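You operate a simulated robot arm through the tools that you are given. There is no shell and no other tool. Be economical: measure what you need, move in short steps, check, and stop when the job is done.

Carry out the task below with a simulated robot arm. There is one attempt and no reset: what you move stays moved.

## Task
Close down the horn stand: knob to soft, tone off, plug in its rest, grey horn on the bench.
Fine: in that order; the rest is the empty grey socket beside the yellow one. Set down upright: small grey horn.

Only the result counts: the job must be done as asked and must still hold three seconds after the hand-in. Knocking over, shifting, dropping, spilling or breaking anything else fails it.

## Robot
A 6-joint arm with a two-finger parallel gripper, fixed in place. Base frame: the origin is at the foot of the arm, x ahead of it, y to its left, z up; the work surface is at about z = 0. Units: m, rad, N and s.
With the tool pointing down near the work surface it reaches from about 0.16 to 0.42 m from the base axis. Its first joint turns from -1.152 to 1.152 rad. Payload 1.57 kg.
The TCP is the grasp point between the finger pads, 0.03 m short of the fingertips. In the tool frame z runs along the fingers and y along their closing line. The gripper opens to 0.08 m. The fingers are 0.017 m wide and 0.012 m thick; the gripper's body (0.04 by 0.082 m) begins 0.08 m behind the TCP.
Orientation is told as [roll, pitch, yaw] about the base's x, y, z axes, in that order, counted from this pose: with the fingers straight down and closing along the base's y, the tool's x points along the base's -x, its y along +y and its z along -z.

## Interface
- The arm moves only by the tool jog_arm. Its argument "plan" is a list of rows, each a list of 3 entries, a list of its own where there are three numbers: the shift along the tool's x, y, z in units of 20 mm (1.0 is 20 mm), then the turn, a rotation vector about the tool's x, y, z in units of 5 degrees (1.0 is 5 degrees), then the gripper command, from -1 (fully open) to 1 (shut), values between in proportion. In form: [[[tx, ty, tz], [wx, wy, wz], gripper], ...]. A call has 1 to 8 rows; each row shifts and turns the commanded pose from where the row before left it, along the tool's axes as they then stand. A call with a number of a shift or a turn outside -1 to 1 is refused whole. Rows are played at 5 a second. More than 0.05 m and 0.15 rad between two rows, or a gripper value outside its range, and nothing of the call is played. Where a pose cannot be reached the arm comes as near as it can. A force on the tool above 40 N (or 10 N above the force at the start of the call, whichever is more), or a blocked arm, ends the call early, and 0.2 s more pass. The fingers move at their own pace (about 0.153 m/s each) and stop on an object; they squeeze with about 25 N. The grip force told is the motor's: it shows also when the fingers shut on nothing. Time passes only in rows, and 0.2 s behind the last, so rows that do not move let the fingers close. The reply holds the time, the measured pose of the TCP, the force on the tool along the base axes, the opening and the grip force, in the units named above and with some noise, with the torque about the TCP (base axes, N m) and any sound that the robot's microphone picked up, and new pictures: "pictures" is both (left out), scene, wrist or none.
- Cameras (640 x 400 px; columns grow to the right, rows downward): "scene" is fixed at [-0.0026, -0.3536, 0.3811]; the picture's right is [1.00, -0.06, 0.00], its down [-0.05, -0.89, -0.45] and it looks along [0.03, 0.45, -0.89] (base axes); focal length 214 px, centre (320, 200). "wrist" rides on the gripper at [0.072, -0.007, -0.122] in the tool frame; the picture's right is [0.09, 1.00, 0.00], its down [-0.84, 0.08, -0.54] and it looks along [-0.54, 0.05, 0.84] (tool axes); focal length 238 px, centre (320, 200). There is no depth. A picture from a camera that has moved, and an enlarged one, comes with that camera's place and axes in the base frame and with its lens. The place of the scene camera against the robot may be out by one fixed shift of up to 0.025 m in any direction.
- enlarge(camera, box): a new picture of the part [left, top, right, bottom] of that camera's present view, enlarged. It takes no simulated time.
- hand_in(): hands the job in; it is judged then, once.

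Work in short steps. Places have to be worked out from the pictures, the camera data and where the tool is seen: move nearer, look again, correct. Check each grasp and each placing, and mend what went wrong. You have 120 turns and 200 pictures in all, those below and enlarged ones among them. Open the gripper and draw the arm clear of the work before you hand the job in, unless the task says otherwise; then end with one line.

The tools are called after "Request:" by a JSON object that holds its "method" and its "body". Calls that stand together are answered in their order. jog_arm: Moves the arm, as the interface text tells. Its arguments: {"type":"object","properties":{"plan":{"type":"array"},"pictures":{"type":"string","enum":["both","scene","wrist","none"]}},"required":["plan"]} The other tools are called the same way: enlarge (camera, box) takes an enlarged picture of a part of a camera's view; hand_in () hands the job in.

At the start:

```text
t: 0.0
position: [0.2256, 0.0422, 0.2791]
orientation: [0.0, -0.001, 0.001]
wrist_force: [-1.0, 0.4, 1.4]
moment: [-0.02, 0.01, -0.02]
gripper_width: 0.0799
finger_force: 0.1
```

scene: 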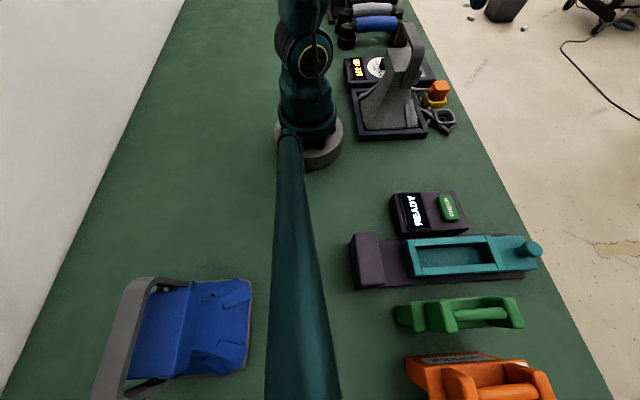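
wrist: 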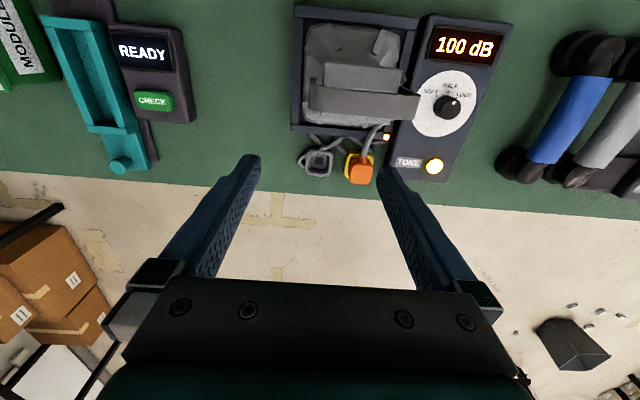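

I start by looking closely at the horn stand from both cameras.

Request:
{"method": "enlarge", "body": {"camera": "wrist", "box": [280, 0, 520, 200]}}

Request:
{"method": "enlarge", "body": {"camera": "scene", "box": [320, 0, 480, 150]}}

```text
2.00 times, centred on (400, 100) of wrist
camera zoom: at [0.152, 0.0346, 0.3989], right [-0.09, 1.0, 0.0], down [0.84, 0.08, 0.54], along [0.54, 0.05, -0.84], focal length 477 px, centre (160, 400)
```

zoom: 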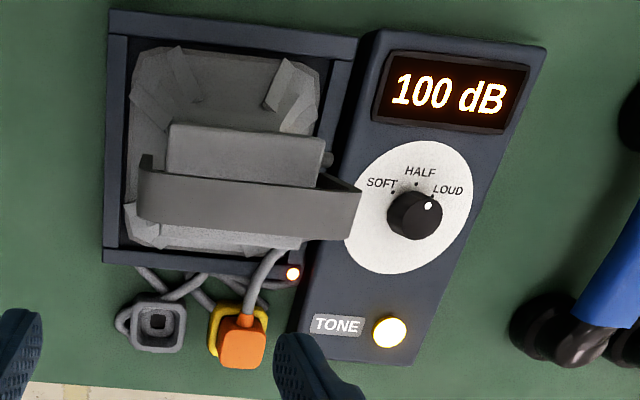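

```text
2.67 times, centred on (400, 75) of scene
camera zoom: at [-0.0026, -0.3536, 0.3811], right [1.0, -0.06, 0.0], down [-0.05, -0.89, -0.45], along [0.03, 0.45, -0.89], focal length 572 px, centre (107, 533)
```

zoom: 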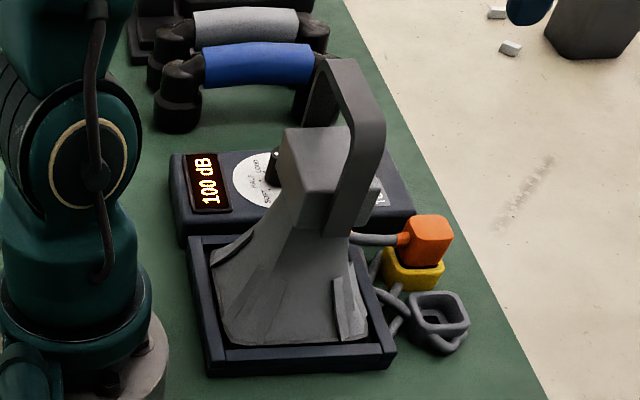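

The stand has the horn in a tray (handle on top), the knob panel near (0.20, 0.21), the tone button near (0.30, 0.24), the plug near (0.32, 0.11) and the empty rest near (0.32, 0.05). I move at height toward the knob for a second view.

Request:
{"method": "jog_arm", "body": {"plan": [[[0, 1, 0], [0, 0, 0], -1], [[0, 1, 0], [0, 0, 0], -1], [[0, 1, 0], [0, 0, 0], -1], [[0, 1, 0], [0, 0, 0], -1], [[0, 1, 0], [0, 0, 0], -1], [[0, 1, 0], [0, 0, 0], -1], [[0.5, 1, 0], [0, 0, 0], -1], [[0.5, 1, 0], [0, 0, 0], -1]]}}

```text
t: 1.8
position: [0.206, 0.2032, 0.277]
orientation: [0.0, -0.001, 0.001]
wrist_force: [-0.8, -1.0, 0.2]
moment: [0.0, -0.02, 0.0]
gripper_width: 0.0799
finger_force: 0.0
camera wrist: at [0.1316, 0.1949, 0.3982], right [-0.09, 1.0, 0.0], down [0.84, 0.08, 0.54], along [0.54, 0.05, -0.84], focal length 238 px, centre (320, 200)
```

scene: 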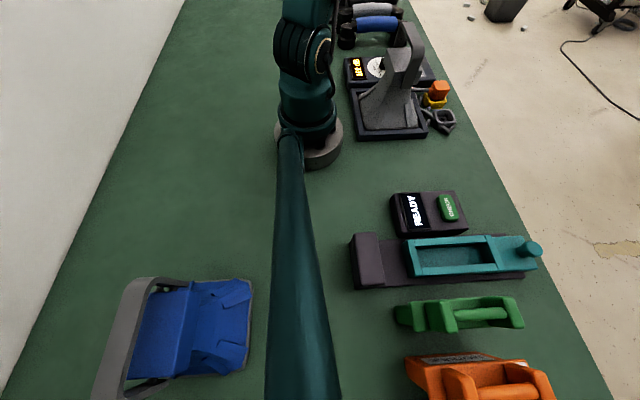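
wrist: 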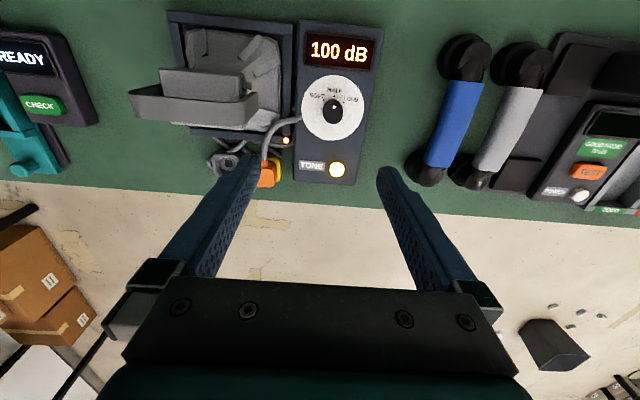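

Stereo gives knob top ≈ (0.204, 0.221, 0.044), button ≈ (0.299, 0.238, 0.041), handle top ≈ z 0.17. I pre-rotate clockwise (so the later counter-clockwise turn keeps the camera away from the horn), staying above handle height for now.

Request:
{"method": "jog_arm", "body": {"plan": [[[0, 0.9, 0], [0, 0, 1], -1], [[0, 0, 0], [0, 0, 1], -1], [[0, 0, 0], [0, 0, 1], -1], [[0, 0, 0], [0, 0, 1], -1], [[0, 0, 0], [0, 0, 1], -1], [[0, 0, 0], [0, 0, 1], -1], [[0, 0, 0], [0, 0, 1], -1], [[0, 0, 0], [0, 0, 1], -1]], "pictures": "none"}}

Request:
{"method": "jog_arm", "body": {"plan": [[[0, 0, 0.8], [0, 0, 1], -1], [[0, 0, 0.8], [0, 0, 1], -1], [[0, 0, 0.8], [0, 0, 1], -1], [[0, 0, 0.8], [0, 0, 1], -1], [[0, 0, 0.8], [0, 0, 1], -1], [[0, 0, 0.8], [0, 0, 1], -1], [[0, 0, 0.8], [0, 0, 1], -1], [[0, 0, 0.8], [0, 0, 1], -1]], "pictures": "wrist"}}

```text
t: 3.6
position: [0.2048, 0.2201, 0.2785]
orientation: [0.0, -0.001, -0.7]
wrist_force: [0.0, -0.6, 0.0]
moment: [0.0, 0.0, -0.01]
gripper_width: 0.0799
finger_force: 0.0
```

```text
t: 5.4
position: [0.205, 0.219, 0.1502]
orientation: [0.0, 0.0, -1.398]
wrist_force: [-0.1, 0.0, 0.6]
moment: [0.0, 0.0, 0.02]
gripper_width: 0.0802
finger_force: 0.1
camera wrist: at [0.1846, 0.2882, 0.2708], right [0.97, 0.26, 0.0], down [0.22, -0.81, 0.54], along [0.14, -0.52, -0.84], focal length 238 px, centre (320, 200)
```

wrist: 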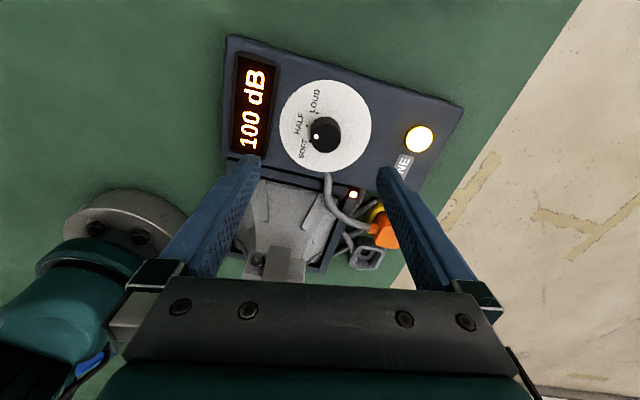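

The knob is below the gripper; I enlarge to read its shape, pointer and the cable.

Request:
{"method": "enlarge", "body": {"camera": "wrist", "box": [230, 60, 430, 185]}}

```text
3.20 times, centred on (330, 122) of wrist
camera zoom: at [0.1846, 0.2882, 0.2708], right [0.97, 0.26, 0.0], down [0.22, -0.81, 0.54], along [0.14, -0.52, -0.84], focal length 763 px, centre (288, 448)
```

zoom: 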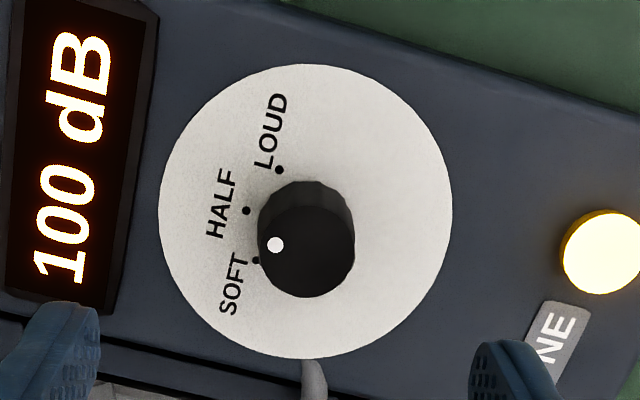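

The pointer seems near HALF, slightly toward SOFT; knob axis ≈ (0.208, 0.220), diameter ≈ 0.029. I narrow the fingers to about 50 mm and descend over it.

Request:
{"method": "jog_arm", "body": {"plan": [[[0, 0.15, 1], [0, 0, 0], -0.25], [[0, 0, 1], [0, 0, 0], -0.25], [[0, 0, 1], [0, 0, 0], -0.25], [[0, 0, 0.9], [0, 0, 0], -0.25]], "pictures": "wrist"}}

```text
t: 6.4
position: [0.2077, 0.22, 0.0718]
orientation: [0.0, 0.0, -1.396]
wrist_force: [1.4, -0.5, 0.2]
moment: [-0.01, 0.01, 0.01]
gripper_width: 0.0498
finger_force: 0.1
camera wrist: at [0.1878, 0.2883, 0.1921], right [0.96, 0.26, 0.0], down [0.22, -0.81, 0.54], along [0.14, -0.52, -0.84], focal length 238 px, centre (320, 200)
```

wrist: 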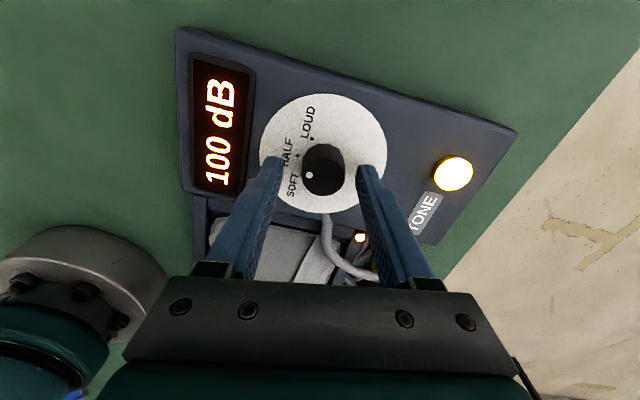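

Fingers straddle the knob; I zoom in to check centring.

Request:
{"method": "enlarge", "body": {"camera": "wrist", "box": [250, 90, 400, 210]}}

```text
3.33 times, centred on (325, 150) of wrist
camera zoom: at [0.1878, 0.2883, 0.1921], right [0.96, 0.26, 0.0], down [0.22, -0.81, 0.54], along [0.14, -0.52, -0.84], focal length 794 px, centre (303, 367)
```

zoom: 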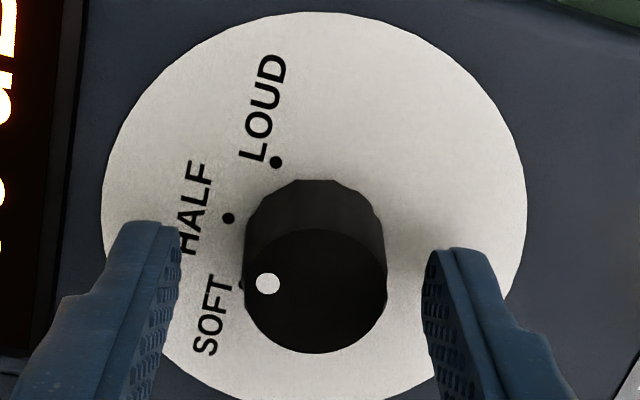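

Knob top is at z≈0.056, axis (0.2085, 0.2215), dial face z≈0.032; the pointer is ~5° past HALF and SOFT is ~43° further counter-clockwise. I lower 4 mm and grip.

Request:
{"method": "jog_arm", "body": {"plan": [[[0.075, 0.04, 0.2], [0, 0, 0], -0.25], [[0, 0, 0], [0, 0, 0], 1], [[0, 0, 0], [0, 0, 0], 1]], "pictures": "none"}}

Request:
{"method": "jog_arm", "body": {"plan": [[[0, 0, 0], [0, 0, -1], 1], [[0, 0, 0], [0, 0, -1], 1], [[0, 0, 0], [0, 0, -1], 1], [[0, 0, 0], [0, 0, -1], 1], [[0, 0, 0], [0, 0, 0], 1]], "pictures": "wrist"}}

```text
t: 7.2
position: [0.2097, 0.2218, 0.0675]
orientation: [0.004, 0.0, -1.397]
wrist_force: [16.5, 0.1, -9.5]
moment: [-0.09, -0.53, 0.0]
gripper_width: 0.0291
finger_force: 38.8
```

```text
t: 8.4
position: [0.2095, 0.2232, 0.069]
orientation: [0.005, -0.001, -1.043]
wrist_force: [21.7, -2.5, -5.1]
moment: [-0.13, -0.7, 0.05]
gripper_width: 0.0284
finger_force: 38.1
camera wrist: at [0.1657, 0.28, 0.1896], right [0.81, 0.58, 0.0], down [0.49, -0.68, 0.54], along [0.32, -0.44, -0.84], focal length 238 px, centre (320, 200)
```

wrist: 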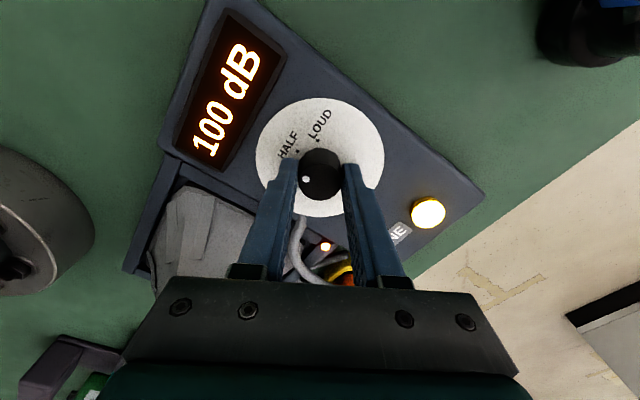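

Gripped with some sideways load; I check whether the knob turned.

Request:
{"method": "enlarge", "body": {"camera": "wrist", "box": [250, 90, 400, 210]}}

```text
3.33 times, centred on (325, 150) of wrist
camera zoom: at [0.1657, 0.28, 0.1896], right [0.81, 0.58, 0.0], down [0.49, -0.68, 0.54], along [0.32, -0.44, -0.84], focal length 794 px, centre (303, 367)
```

zoom: 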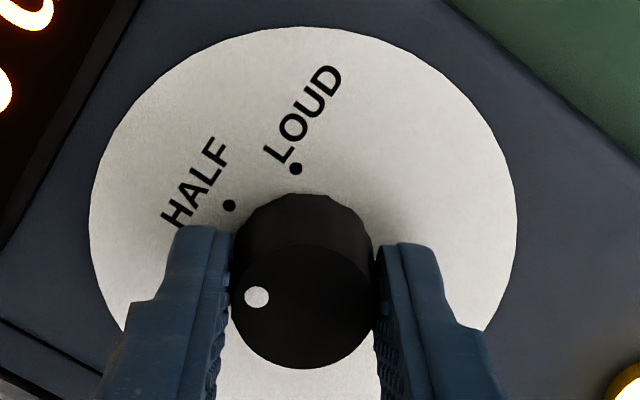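

The knob turns with the gripper (pointer now ~25° toward SOFT). I relieve the sideways load slightly and turn another 22°.

Request:
{"method": "jog_arm", "body": {"plan": [[[-0.03, 0.065, 0], [0, 0, -1], 1], [[0, 0, 0], [0, 0, -1], 1], [[0, 0, 0], [0, 0, -1], 1], [[0, 0, 0], [0, 0, -1], 1], [[0, 0, 0], [0, 0, -0.6], 1], [[0, 0, 0], [0, 0, 0], 1]], "pictures": "wrist"}}

Request:
{"method": "enlarge", "body": {"camera": "wrist", "box": [150, 50, 450, 250]}}

```text
t: 9.8
position: [0.2092, 0.223, 0.0681]
orientation: [-0.002, 0.0, -0.645]
wrist_force: [-10.2, -9.5, 35.1]
moment: [-0.29, 0.37, 0.01]
gripper_width: 0.0285
finger_force: 38.6
camera wrist: at [0.1469, 0.2592, 0.1892], right [0.52, 0.85, 0.0], down [0.72, -0.44, 0.54], along [0.46, -0.29, -0.84], focal length 238 px, centre (320, 200)
```

wrist: 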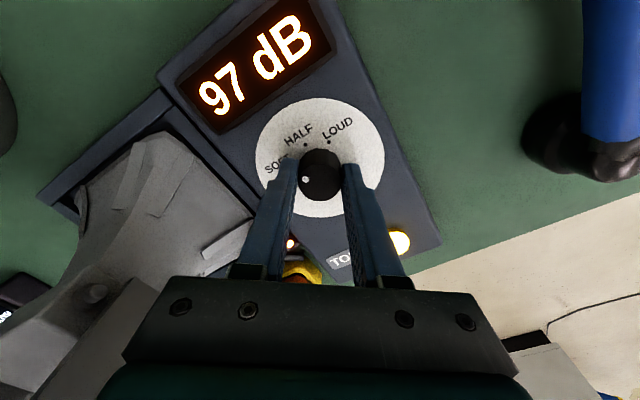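

```text
2.00 times, centred on (300, 150) of wrist
camera zoom: at [0.1469, 0.2592, 0.1892], right [0.52, 0.85, 0.0], down [0.72, -0.44, 0.54], along [0.46, -0.29, -0.84], focal length 477 px, centre (360, 300)
```

zoom: 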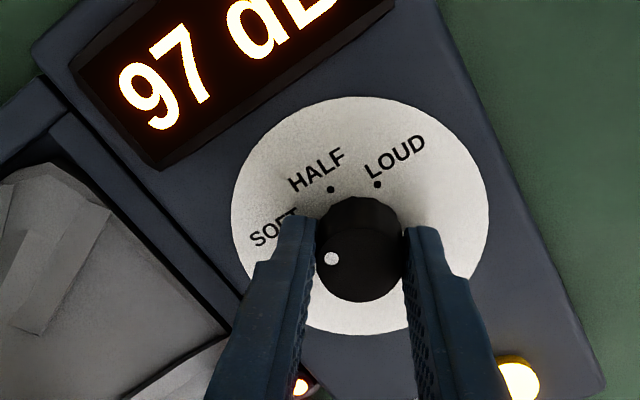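

By direction the pointer is now at about SOFT (49°) and the display dropped to 97 dB. I ease the vertical load and wait to see if the display keeps moving.

Request:
{"method": "jog_arm", "body": {"plan": [[[0, 0, -0.06], [0, 0, 0], 1], [[0, 0, 0], [0, 0, 0], 1], [[0, 0, 0], [0, 0, 0], 1], [[0, 0, 0], [0, 0, 0], 1]], "pictures": "wrist"}}

```text
t: 10.8
position: [0.2088, 0.2225, 0.0677]
orientation: [-0.002, 0.003, -0.646]
wrist_force: [-9.0, 2.5, -10.6]
moment: [-0.26, -0.11, -0.04]
gripper_width: 0.0283
finger_force: 38.1
camera wrist: at [0.1471, 0.2592, 0.1893], right [0.53, 0.85, 0.0], down [0.72, -0.44, 0.54], along [0.46, -0.29, -0.84], focal length 238 px, centre (320, 200)
```

wrist: 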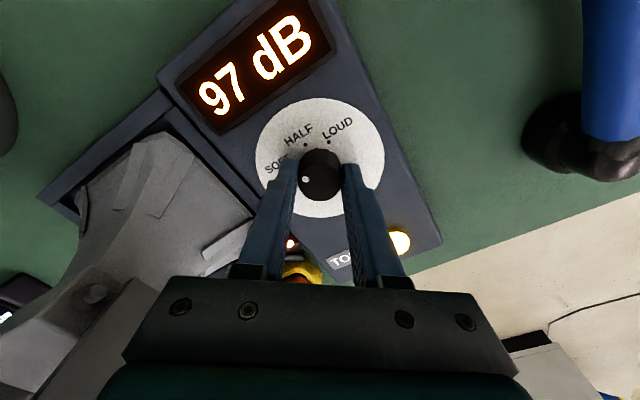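

The 3 dB step (HALF 100 → SOFT 97) fits discrete settings, and the pointer lies on the SOFT mark. I release and rise to look.

Request:
{"method": "jog_arm", "body": {"plan": [[[0, 0, 0], [0, 0, 0], -0.2], [[0, 0, 0], [0, 0, 0], -0.2], [[0, 0, -1], [0, 0, 0], -0.2], [[0, 0, -1], [0, 0, 0], -0.2], [[0, 0, -1], [0, 0, 0], -0.2]], "pictures": "wrist"}}

Request:
{"method": "enlarge", "body": {"camera": "wrist", "box": [200, 50, 440, 220]}}

```text
t: 12.0
position: [0.2095, 0.2227, 0.128]
orientation: [0.001, -0.001, -0.646]
wrist_force: [-0.5, -0.3, -0.1]
moment: [0.02, 0.01, 0.03]
gripper_width: 0.048
finger_force: 0.1
camera wrist: at [0.1467, 0.2588, 0.2492], right [0.53, 0.85, 0.0], down [0.72, -0.44, 0.54], along [0.46, -0.29, -0.84], focal length 238 px, centre (320, 200)
```

wrist: 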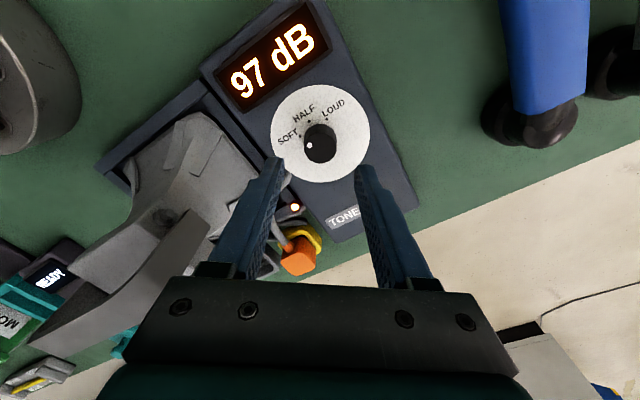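

```text
2.35 times, centred on (320, 135) of wrist
camera zoom: at [0.1467, 0.2588, 0.2492], right [0.53, 0.85, 0.0], down [0.72, -0.44, 0.54], along [0.46, -0.29, -0.84], focal length 561 px, centre (320, 353)
```

zoom: 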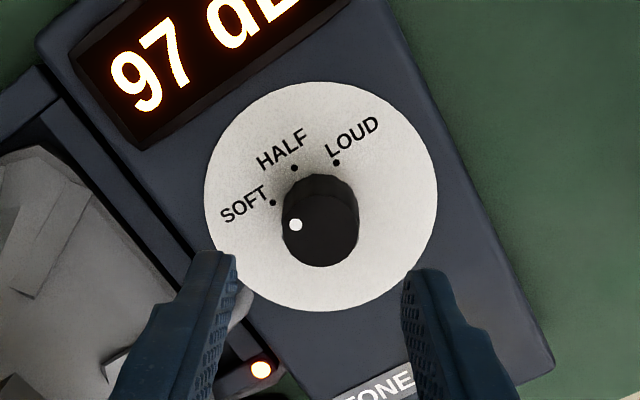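

The pointer looks on or within a few degrees of SOFT. I rotate back to yaw 0 and go over the tone button, from where the camera looks straight down at the knob for an exact check.

Request:
{"method": "jog_arm", "body": {"plan": [[[0, 0, 0], [0, 0, -1], 1], [[0, 0, 0], [0, 0, -1], 1], [[0, 0, 0], [0, 0, -1], 1], [[0, 0, 0], [0, 0, -1], 1], [[0, 0, 0], [0, 0, -1], 1], [[0, 0, 0], [0, 0, -1], 1], [[0, 0, 0], [0, 0, -1], 1], [[0, 0, 0], [0, 0, -0.4], 1]], "pictures": "none"}}

Request:
{"method": "jog_arm", "body": {"plan": [[[-1, 0.15, 0], [0, 0, 0], 1], [[-1, 0.15, 0], [0, 0, 0], 1], [[-1, 0.15, 0], [0, 0, 0], 1], [[-1, 0.15, 0], [0, 0, 0], 1], [[-0.45, 0.15, 0], [0, 0, 0], 1]], "pictures": "wrist"}}

Request:
{"method": "enlarge", "body": {"camera": "wrist", "box": [240, 0, 400, 100]}}

```text
t: 13.8
position: [0.2104, 0.2229, 0.1291]
orientation: [0.001, 0.001, 0.003]
wrist_force: [-0.4, 0.8, -0.2]
moment: [-0.03, -0.03, 0.03]
gripper_width: 0.0
finger_force: 21.9
```

```text
t: 15.0
position: [0.2999, 0.2369, 0.1291]
orientation: [0.0, 0.002, 0.001]
wrist_force: [0.0, 0.3, 0.1]
moment: [0.02, 0.0, 0.02]
gripper_width: 0.0
finger_force: 21.0
camera wrist: at [0.2264, 0.2296, 0.2496], right [-0.09, 1.0, 0.0], down [0.84, 0.08, 0.54], along [0.54, 0.05, -0.84], focal length 238 px, centre (320, 200)
```

wrist: 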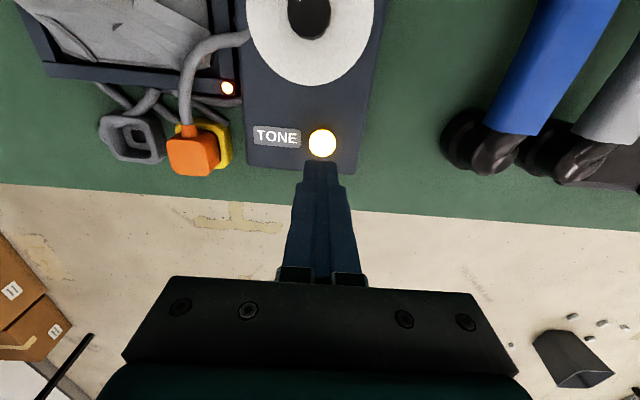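

```text
4.00 times, centred on (320, 50) of wrist
camera zoom: at [0.2264, 0.2296, 0.2496], right [-0.09, 1.0, 0.0], down [0.84, 0.08, 0.54], along [0.54, 0.05, -0.84], focal length 953 px, centre (320, 800)
```

zoom: 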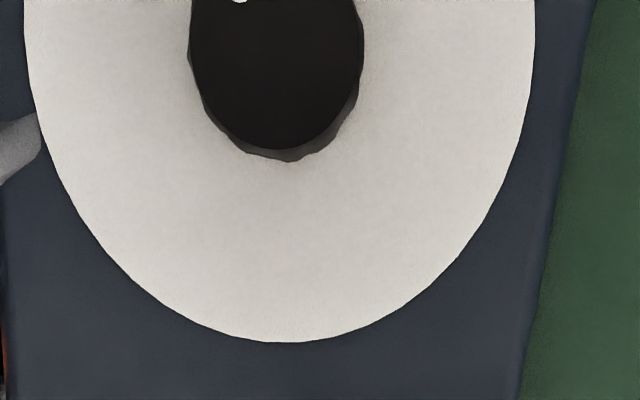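

The knob is just cut off; I back up 40 mm to see it straight down.

Request:
{"method": "jog_arm", "body": {"plan": [[[1, 0, 0], [0, 0, 0], 1], [[1, 0, 0], [0, 0, 0], 1]], "pictures": "none"}}

Request:
{"method": "enlarge", "body": {"camera": "wrist", "box": [240, 0, 400, 100]}}

```text
t: 15.6
position: [0.2594, 0.2373, 0.1289]
orientation: [0.0, 0.0, 0.0]
wrist_force: [0.0, 0.6, -0.7]
moment: [-0.02, -0.01, -0.04]
gripper_width: 0.0002
finger_force: 21.2
```

```text
4.00 times, centred on (320, 50) of wrist
camera zoom: at [0.1858, 0.2292, 0.251], right [-0.09, 1.0, 0.0], down [0.84, 0.08, 0.54], along [0.54, 0.05, -0.84], focal length 953 px, centre (320, 800)
```

zoom: 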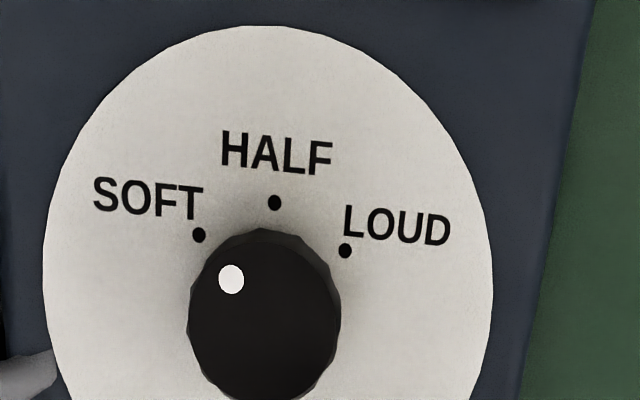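

Clean view: pointer ≈ 41–43° versus the SOFT mark ≈ 47°, about 5° short. I'll regrip and nudge it a bit further, watching the display.

Request:
{"method": "jog_arm", "body": {"plan": [[[0.85, -0.25, 0], [0, 0, 0], -0.2], [[0.85, -0.25, 0], [0, 0, 0], -0.2], [[0.83, -0.24, 0], [0, 0, 0], -0.2], [[0, 0, 0], [0, 0, 1], -0.2], [[0, 0, 0], [0, 0, 1], -0.2], [[0, 0, 0], [0, 0, 1], -0.2], [[0, 0, 0], [0, 0, 1], -0.2], [[0, 0, 0], [0, 0, 1], -0.2]], "pictures": "none"}}

Request:
{"method": "jog_arm", "body": {"plan": [[[0, 0, 0], [0, 0, 1], -0.2], [[0, 0, 0], [0, 0, 1], -0.2], [[0, 0, 1], [0, 0, 0], -0.2], [[0, 0, 1], [0, 0, 0], -0.2], [[0, 0, 0.9], [0, 0, 0], -0.2], [[0, 0, 0], [0, 0, 0], 1], [[0, 0, 0], [0, 0, 0], 1]], "pictures": "wrist"}}

```text
t: 17.4
position: [0.2068, 0.2224, 0.1284]
orientation: [-0.001, 0.0, -0.438]
wrist_force: [-0.2, -0.7, -0.5]
moment: [0.04, 0.02, 0.02]
gripper_width: 0.0479
finger_force: 0.0
```

```text
t: 19.0
position: [0.2085, 0.2229, 0.07]
orientation: [0.003, 0.001, -0.612]
wrist_force: [3.9, 6.8, -1.0]
moment: [0.29, -0.22, 0.03]
gripper_width: 0.0283
finger_force: 38.5
camera wrist: at [0.1445, 0.2567, 0.1921], right [0.5, 0.87, 0.0], down [0.73, -0.42, 0.54], along [0.47, -0.27, -0.84], focal length 238 px, centre (320, 200)
```

wrist: 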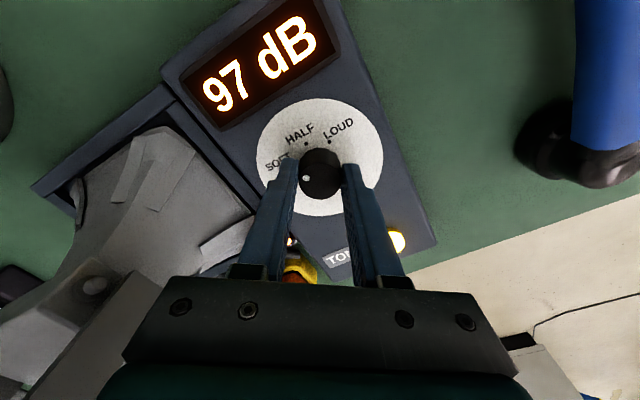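

Gripped again; I turn 6° more counter-clockwise, then release and back out.

Request:
{"method": "jog_arm", "body": {"plan": [[[0, 0, 0], [0, 0, -0.6], 1], [[0, 0, 0], [0, 0, -0.6], 1], [[0, 0, 0], [0, 0, 0], 1]], "pictures": "wrist"}}

Request:
{"method": "jog_arm", "body": {"plan": [[[0, 0, 0], [0, 0, 0], -0.2], [[0, 0, 0], [0, 0, 0], -0.2], [[0, 0, -1], [0, 0, 0], -0.2], [[0, 0, -1], [0, 0, 0], -0.2], [[0, 0, -0.9], [0, 0, -1], -0.2], [[0, 0, 0], [0, 0, -1], 1], [[0, 0, 0], [0, 0, -1], 1], [[0, 0, 0], [0, 0, -1], 1]], "pictures": "none"}}

Request:
{"method": "jog_arm", "body": {"plan": [[[0, 0, 0], [0, 0, -1], 1], [[0, 0, 0], [0, 0, -0.8], 1], [[-0.85, 0.25, 0], [0, 0, 0], 1], [[-0.85, 0.25, 0], [0, 0, 0], 1], [[-0.83, 0.24, 0], [0, 0, 0], 1]], "pictures": "wrist"}}

Request:
{"method": "enlarge", "body": {"camera": "wrist", "box": [240, 0, 400, 100]}}

```text
t: 19.8
position: [0.2093, 0.2228, 0.0715]
orientation: [0.001, -0.001, -0.504]
wrist_force: [8.8, 1.4, 3.2]
moment: [0.49, 0.47, 0.05]
gripper_width: 0.0281
finger_force: 38.4
camera wrist: at [0.1412, 0.2503, 0.1921], right [0.4, 0.92, 0.0], down [0.77, -0.34, 0.54], along [0.5, -0.22, -0.84], focal length 238 px, centre (320, 200)
```

wrist: 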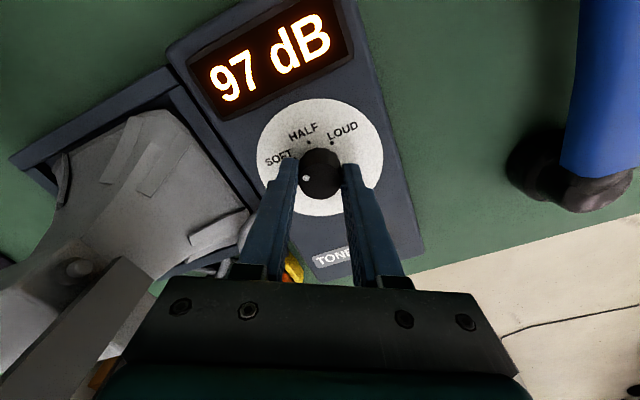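

```text
t: 21.6
position: [0.2091, 0.2228, 0.1302]
orientation: [0.0, 0.0, -0.153]
wrist_force: [-0.2, 0.3, 0.9]
moment: [0.04, 0.01, -0.02]
gripper_width: 0.0
finger_force: 21.2
```

```text
t: 22.8
position: [0.257, 0.238, 0.1298]
orientation: [-0.001, 0.001, -0.001]
wrist_force: [-0.2, -0.5, 0.3]
moment: [-0.02, 0.01, 0.02]
gripper_width: 0.0
finger_force: 21.4
camera wrist: at [0.1848, 0.23, 0.2502], right [-0.09, 1.0, 0.0], down [0.84, 0.08, 0.54], along [0.54, 0.05, -0.84], focal length 238 px, centre (320, 200)
```

wrist: 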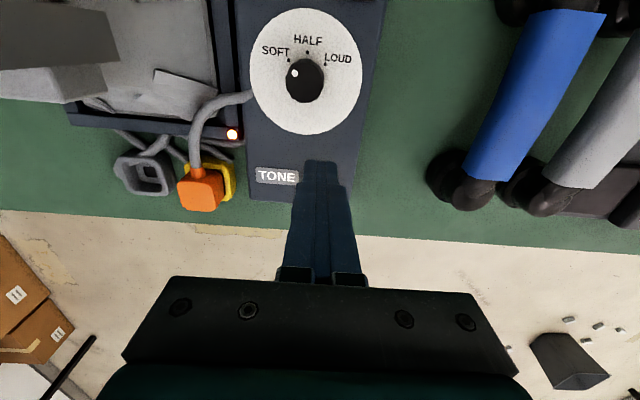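

```text
4.00 times, centred on (320, 50) of wrist
camera zoom: at [0.1848, 0.23, 0.2502], right [-0.09, 1.0, 0.0], down [0.84, 0.08, 0.54], along [0.54, 0.05, -0.84], focal length 953 px, centre (320, 800)
```

zoom: 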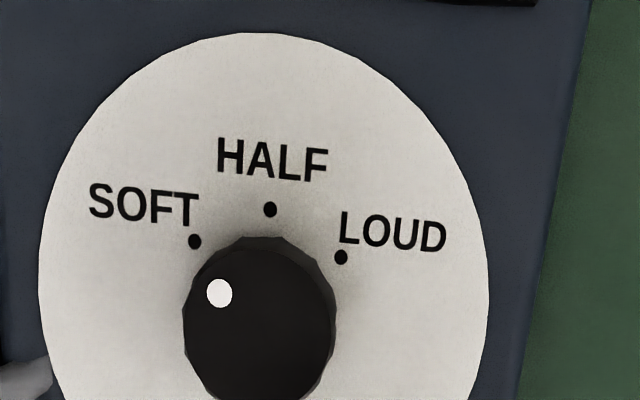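

Pointer is now at SOFT within a few degrees and the display holds 97 dB. Next the tone button at (0.299, 0.238, top ≈ 0.04): move above with shut fingers and come down to just short of it.

Request:
{"method": "jog_arm", "body": {"plan": [[[-1, 0, 0], [0, 0, 0], 1], [[-1, 0, 0], [0, 0, 0], 1], [[-0.12, 0, 0.5], [0, 0, 0], 1], [[0, 0, 1], [0, 0, 0], 1], [[0, 0, 1], [0, 0, 0], 1]], "pictures": "wrist"}}

Request:
{"method": "enlarge", "body": {"camera": "wrist", "box": [240, 80, 400, 200]}}

```text
t: 24.0
position: [0.3023, 0.238, 0.0798]
orientation: [0.0, 0.0, -0.001]
wrist_force: [0.2, 0.2, 0.2]
moment: [0.0, 0.01, 0.01]
gripper_width: 0.0
finger_force: 21.5
camera wrist: at [0.2287, 0.2295, 0.2001], right [-0.09, 1.0, 0.0], down [0.84, 0.08, 0.54], along [0.54, 0.05, -0.84], focal length 238 px, centre (320, 200)
```

wrist: 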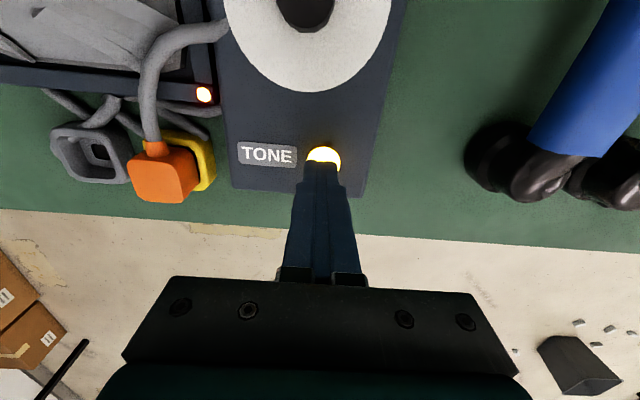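

```text
3.33 times, centred on (320, 140) of wrist
camera zoom: at [0.2287, 0.2295, 0.2001], right [-0.09, 1.0, 0.0], down [0.84, 0.08, 0.54], along [0.54, 0.05, -0.84], focal length 794 px, centre (320, 400)
```

zoom: 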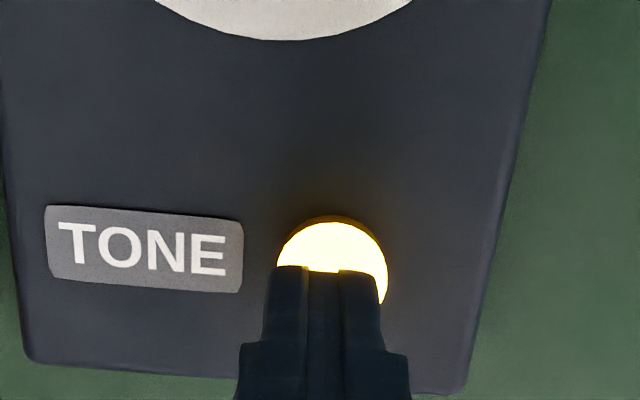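

Button centre ≈ (0.2985, 0.2385); I shift back 3.5 mm and descend gently to press.

Request:
{"method": "jog_arm", "body": {"plan": [[[0.17, 0.03, 0.2], [0, 0, 0], 1], [[0, 0, 0.2], [0, 0, 0], 1], [[0, 0, 0.1], [0, 0, 0], 1]], "pictures": "wrist"}}

```text
t: 24.8
position: [0.2986, 0.2383, 0.0697]
orientation: [-0.002, -0.001, 0.0]
wrist_force: [0.9, 0.9, 1.7]
moment: [-0.03, -0.07, 0.03]
gripper_width: 0.0
finger_force: 20.9
camera wrist: at [0.2249, 0.2306, 0.1901], right [-0.09, 1.0, 0.0], down [0.84, 0.08, 0.54], along [0.54, 0.05, -0.84], focal length 238 px, centre (320, 200)
```

wrist: 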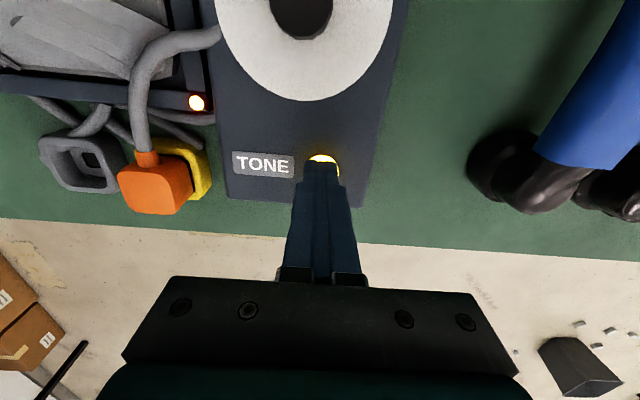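

Contact seems to be beginning; I press in 1 mm steps.

Request:
{"method": "jog_arm", "body": {"plan": [[[0, 0, 0.08], [0, 0, 0], 1], [[0, 0, 0.08], [0, 0, 0], 1]], "pictures": "wrist"}}

```text
t: 25.4
position: [0.2999, 0.2381, 0.0667]
orientation: [0.001, 0.001, 0.0]
wrist_force: [-0.7, 1.1, 6.0]
moment: [0.06, 0.0, -0.05]
gripper_width: 0.0
finger_force: 21.2
heard: click
camera wrist: at [0.2249, 0.2304, 0.1869], right [-0.09, 1.0, 0.0], down [0.84, 0.08, 0.54], along [0.54, 0.05, -0.84], focal length 238 px, centre (320, 200)
```

wrist: 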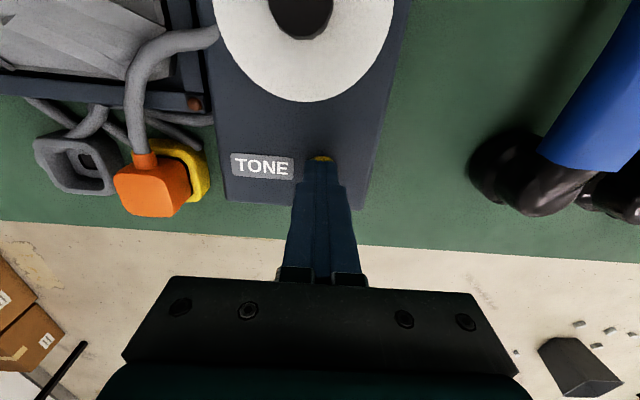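

A click and both lamps went out: tone is off. I rise and move over the plug for a closer look.

Request:
{"method": "jog_arm", "body": {"plan": [[[0, 0, -1], [0, 0, 0], 1], [[0, 0, -1], [0, 0, 0], 1], [[0, 0, -1], [0, 0, 0], -1], [[0, 0, -1], [0, 0, 0], -1], [[0, -1, 0], [0, 0, 0], -1], [[0, -1, 0], [0, 0, 0], -1], [[0, -1, 0], [0, 0, 0], -1], [[0, -1, 0], [0, 0, 0], -1]], "pictures": "wrist"}}

```text
t: 27.2
position: [0.2966, 0.1584, 0.1464]
orientation: [0.0, 0.0, 0.001]
wrist_force: [0.3, 0.1, -0.1]
moment: [-0.02, 0.03, 0.01]
gripper_width: 0.0801
finger_force: 0.1
camera wrist: at [0.2239, 0.1505, 0.2669], right [-0.09, 1.0, 0.0], down [0.84, 0.08, 0.54], along [0.54, 0.05, -0.84], focal length 238 px, centre (320, 200)
```

wrist: 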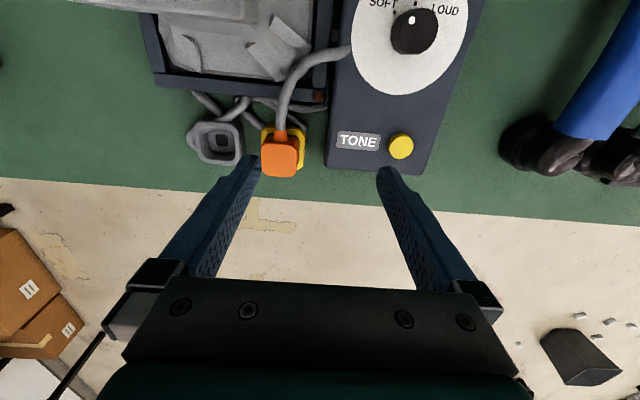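

Tone lamp off. The knob pointer looks different from here, so I zoom on it and on the plug.

Request:
{"method": "enlarge", "body": {"camera": "wrist", "box": [340, 0, 480, 90]}}

Request:
{"method": "enlarge", "body": {"camera": "wrist", "box": [170, 30, 370, 190]}}

```text
4.44 times, centred on (410, 45) of wrist
camera zoom: at [0.2239, 0.1505, 0.2669], right [-0.09, 1.0, 0.0], down [0.84, 0.08, 0.54], along [0.54, 0.05, -0.84], focal length 1059 px, centre (-80, 889)
```

zoom: 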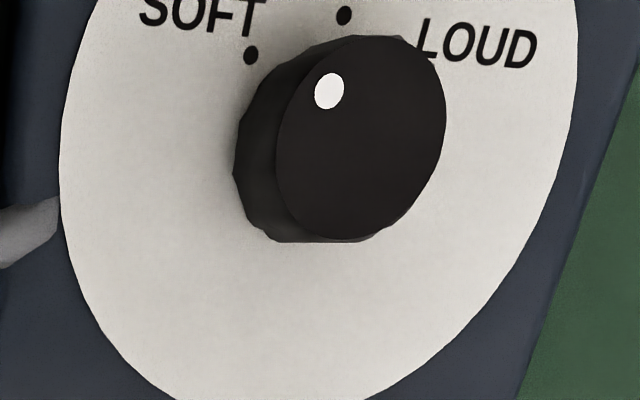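

```text
2.50 times, centred on (270, 110) of wrist
camera zoom: at [0.2239, 0.1505, 0.2669], right [-0.09, 1.0, 0.0], down [0.84, 0.08, 0.54], along [0.54, 0.05, -0.84], focal length 596 px, centre (445, 425)
```

zoom: 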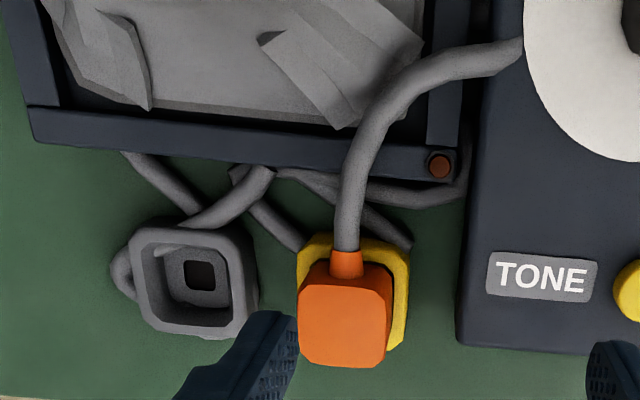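

Computed pointer angle is still ≈50° = SOFT, fine. Plug head ≈ (0.319, 0.119), top z ≈ 0.045; rest ≈ (0.318, 0.05). I move above the plug, fingers to 55 mm.

Request:
{"method": "jog_arm", "body": {"plan": [[[-0.56, -1, 0], [0, 0, 0], -0.375], [[-0.56, -0.97, 0], [0, 0, 0], -0.375], [[0, 0, 1], [0, 0, 0], -0.375], [[0, 0, 0.8], [0, 0, 0], -0.375]]}}

Request:
{"method": "enlarge", "body": {"camera": "wrist", "box": [200, 80, 400, 230]}}

Request:
{"method": "enlarge", "body": {"camera": "scene", "box": [380, 40, 500, 150]}}

```text
t: 28.2
position: [0.3194, 0.1195, 0.1093]
orientation: [0.001, 0.0, 0.001]
wrist_force: [-0.3, 0.2, -0.5]
moment: [-0.01, 0.02, 0.01]
gripper_width: 0.0548
finger_force: 0.1
camera wrist: at [0.2466, 0.1113, 0.2307], right [-0.09, 1.0, 0.0], down [0.84, 0.08, 0.54], along [0.54, 0.05, -0.84], focal length 238 px, centre (320, 200)
```

scene: 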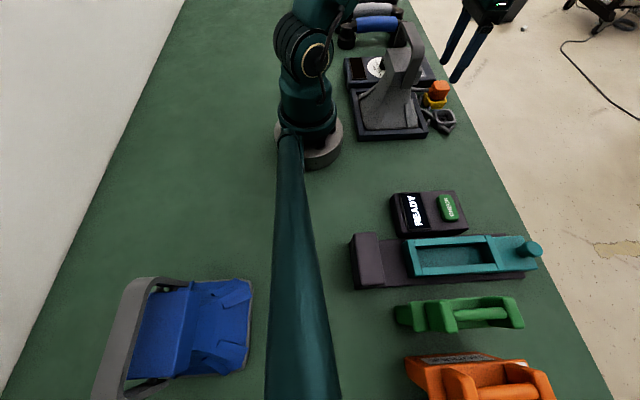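
wrist: 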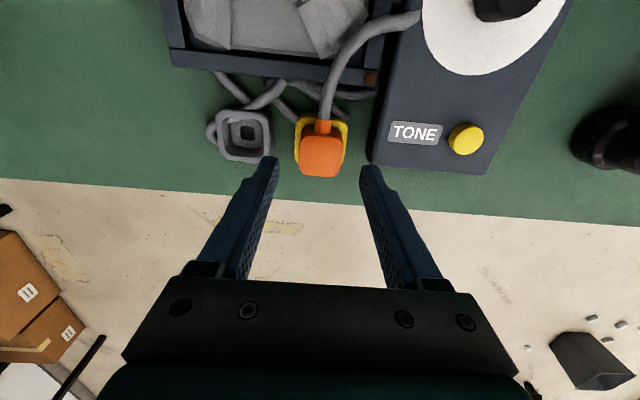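

```text
2.67 times, centred on (300, 155) of wrist
camera zoom: at [0.2466, 0.1113, 0.2307], right [-0.09, 1.0, 0.0], down [0.84, 0.08, 0.54], along [0.54, 0.05, -0.84], focal length 636 px, centre (373, 320)
```

zoom: 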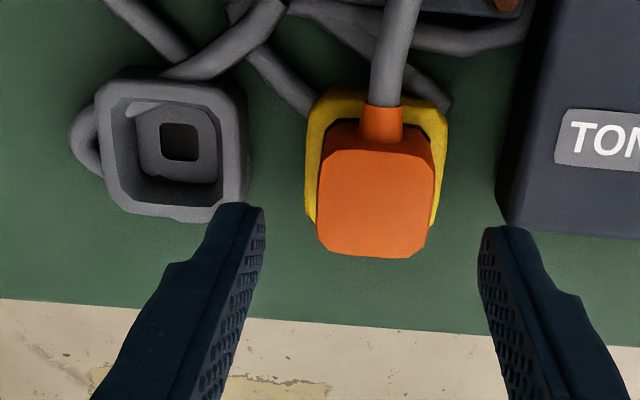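

```text
3.64 times, centred on (440, 95) of scene
camera zoom: at [-0.0026, -0.3536, 0.3811], right [1.0, -0.06, 0.0], down [-0.05, -0.89, -0.45], along [0.03, 0.45, -0.89], focal length 780 px, centre (-116, 582)
```

zoom: 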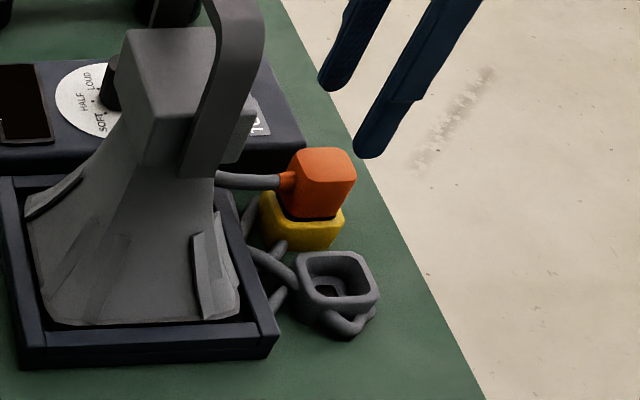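

Refined: plug head centre (0.3187, 0.1188), top z ≈ 0.056; rest centre ≈ (0.3184, 0.0509), rim z ≈ 0.024 — about 68 mm along −y. I descend and grip the head.

Request:
{"method": "jog_arm", "body": {"plan": [[[0.03, -0.03, 1], [0, 0, 0], -0.375], [[0, 0, 1], [0, 0, 0], -0.375], [[0, 0, 0.3], [0, 0, 0], -0.375], [[0, 0, 0], [0, 0, 0], 1], [[0, 0, 0], [0, 0, 0], 1]], "pictures": "wrist"}}

```text
t: 29.4
position: [0.3207, 0.1185, 0.0644]
orientation: [-0.001, -0.001, 0.001]
wrist_force: [0.6, 1.5, 2.1]
moment: [0.06, -0.06, -0.01]
gripper_width: 0.0353
finger_force: 25.3
camera wrist: at [0.2474, 0.1106, 0.1844], right [-0.09, 1.0, 0.0], down [0.84, 0.08, 0.54], along [0.54, 0.05, -0.84], focal length 238 px, centre (320, 200)
```

wrist: 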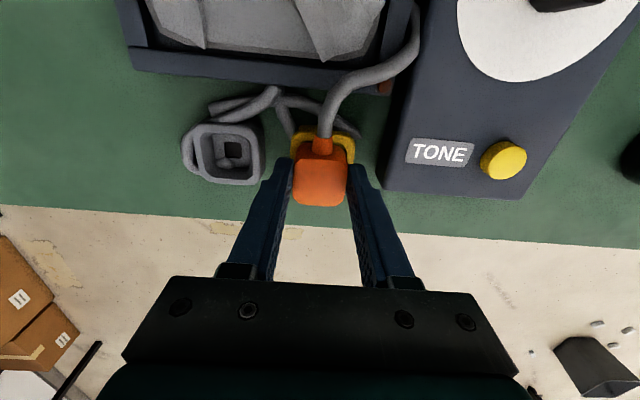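

Gripped at 35 mm with little side load; now I lift straight up gently.

Request:
{"method": "jog_arm", "body": {"plan": [[[0, 0, -0.3], [0, 0, 0], 1], [[0, 0, -0.4], [0, 0, 0], 1], [[0, 0, -0.5], [0, 0, 0], 1], [[0, 0, -0.5], [0, 0, 0], 1], [[0, 0, -0.5], [0, 0, 0], 1]], "pictures": "wrist"}}

Request:
{"method": "enlarge", "body": {"camera": "wrist", "box": [160, 70, 400, 230]}}

Request:
{"method": "enlarge", "body": {"camera": "scene", "box": [380, 20, 500, 150]}}

```text
t: 30.6
position: [0.3204, 0.12, 0.108]
orientation: [-0.001, -0.001, 0.0]
wrist_force: [0.2, 0.4, 0.2]
moment: [-0.02, -0.03, -0.01]
gripper_width: 0.0351
finger_force: 24.5
camera wrist: at [0.2466, 0.1104, 0.2292], right [-0.09, 1.0, 0.0], down [0.84, 0.08, 0.54], along [0.54, 0.05, -0.84], focal length 238 px, centre (320, 200)
```

wrist: 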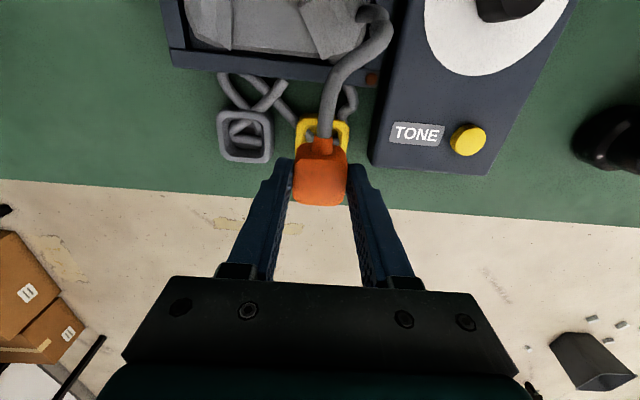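

```text
2.50 times, centred on (280, 150) of wrist
camera zoom: at [0.2466, 0.1104, 0.2292], right [-0.09, 1.0, 0.0], down [0.84, 0.08, 0.54], along [0.54, 0.05, -0.84], focal length 596 px, centre (420, 325)
```

zoom: 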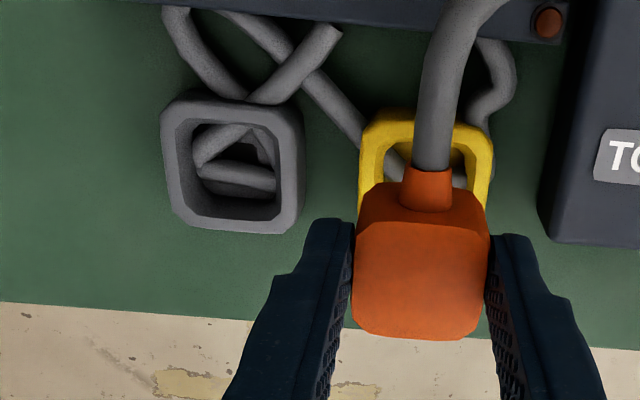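

```text
3.08 times, centred on (440, 85) of scene
camera zoom: at [-0.0026, -0.3536, 0.3811], right [1.0, -0.06, 0.0], down [-0.05, -0.89, -0.45], along [0.03, 0.45, -0.89], focal length 660 px, centre (-49, 554)
```

zoom: 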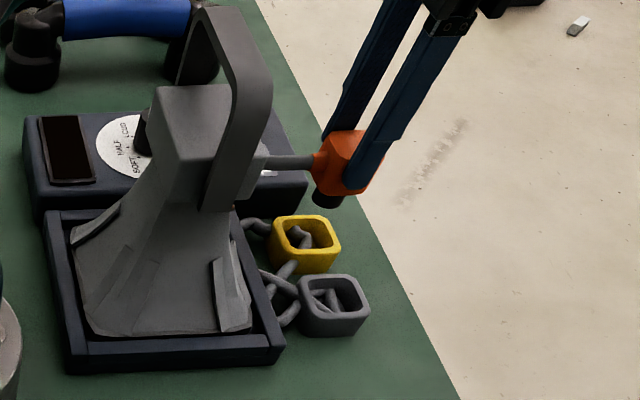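

The plug is out, with a dark pin below its head; the cable is slack. The rest centre measures (0.318, 0.051), yellow (0.316, 0.119). I carry the plug ≈69 mm in −y at this height and look.

Request:
{"method": "jog_arm", "body": {"plan": [[[0, -0.9, 0], [0, 0, 0], 1], [[0, -0.9, 0], [0, 0, 0], 1], [[0, -0.9, 0], [0, 0, 0], 1], [[-0.08, -0.72, 0], [0, 0, 0], 1]], "pictures": "wrist"}}

Request:
{"method": "enlarge", "body": {"camera": "wrist", "box": [240, 70, 440, 220]}}

Request:
{"method": "enlarge", "body": {"camera": "scene", "box": [400, 30, 500, 150]}}

```text
t: 31.6
position: [0.3211, 0.0497, 0.1069]
orientation: [0.0, -0.002, 0.0]
wrist_force: [0.7, -0.6, -0.5]
moment: [0.06, -0.03, 0.07]
gripper_width: 0.035
finger_force: 25.6
camera wrist: at [0.2477, 0.0411, 0.2284], right [-0.09, 1.0, 0.0], down [0.84, 0.08, 0.54], along [0.54, 0.05, -0.84], focal length 238 px, centre (320, 200)
```

wrist: 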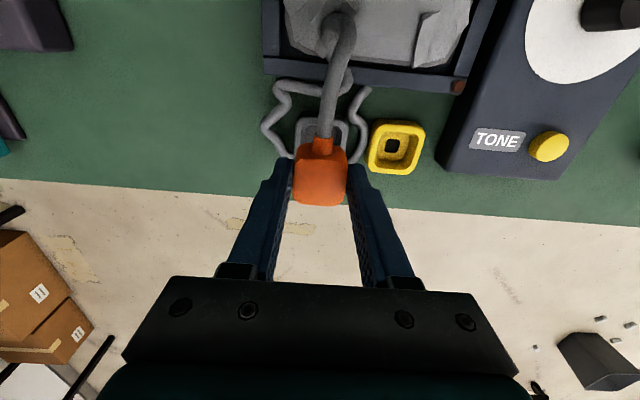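

```text
2.67 times, centred on (340, 145) of wrist
camera zoom: at [0.2477, 0.0411, 0.2284], right [-0.09, 1.0, 0.0], down [0.84, 0.08, 0.54], along [0.54, 0.05, -0.84], focal length 636 px, centre (267, 347)
```

zoom: 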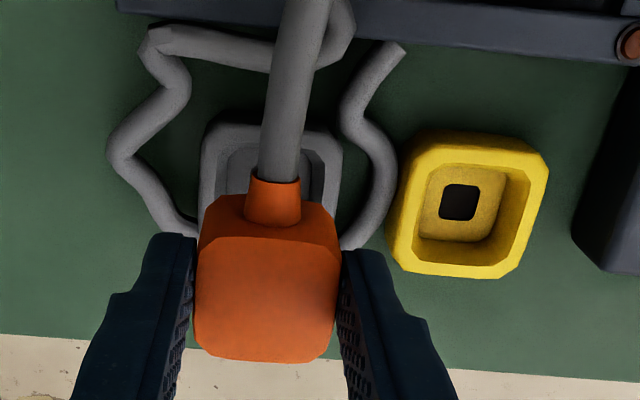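

```text
3.33 times, centred on (450, 90) of scene
camera zoom: at [-0.0026, -0.3536, 0.3811], right [1.0, -0.06, 0.0], down [-0.05, -0.89, -0.45], along [0.03, 0.45, -0.89], focal length 715 px, centre (-113, 567)
```

zoom: 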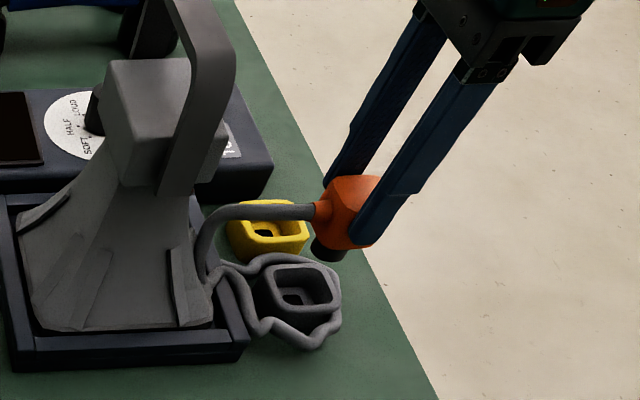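

The rest is now below the plug, unobstructed; estimated offset from yellow is (+1.6, −70) mm, so target TCP ≈ (0.322, 0.049). I lower to z 0.088 and compare.

Request:
{"method": "jog_arm", "body": {"plan": [[[-0.04, -0.03, 0.5], [0, 0, 0], 1], [[0, 0, 0.45], [0, 0, 0], 1]], "pictures": "none"}}

Request:
{"method": "enlarge", "body": {"camera": "wrist", "box": [240, 70, 440, 220]}}

Request:
{"method": "enlarge", "body": {"camera": "scene", "box": [420, 70, 500, 140]}}

```text
t: 32.2
position: [0.3212, 0.0491, 0.0889]
orientation: [0.0, 0.001, -0.001]
wrist_force: [0.5, -0.1, -0.6]
moment: [0.01, 0.01, 0.01]
gripper_width: 0.0351
finger_force: 25.0
```

```text
2.67 times, centred on (340, 145) of wrist
camera zoom: at [0.2492, 0.0406, 0.2093], right [-0.09, 1.0, 0.0], down [0.84, 0.08, 0.54], along [0.54, 0.05, -0.84], focal length 636 px, centre (267, 347)
```

zoom: 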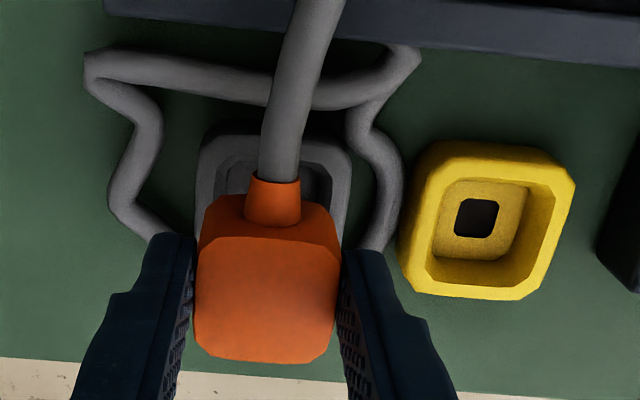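

```text
5.71 times, centred on (460, 105) of scene
camera zoom: at [-0.0026, -0.3536, 0.3811], right [1.0, -0.06, 0.0], down [-0.05, -0.89, -0.45], along [0.03, 0.45, -0.89], focal length 1226 px, centre (-480, 743)
```

zoom: 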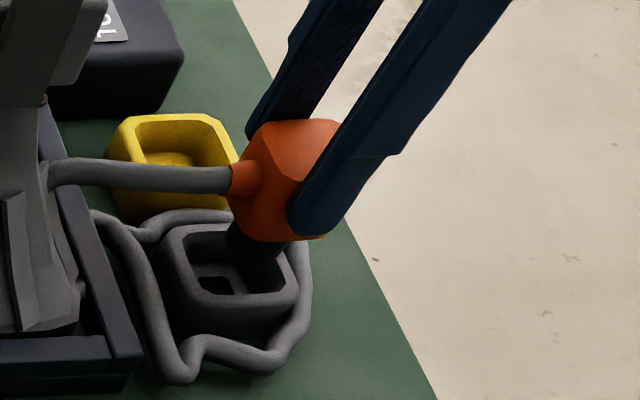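

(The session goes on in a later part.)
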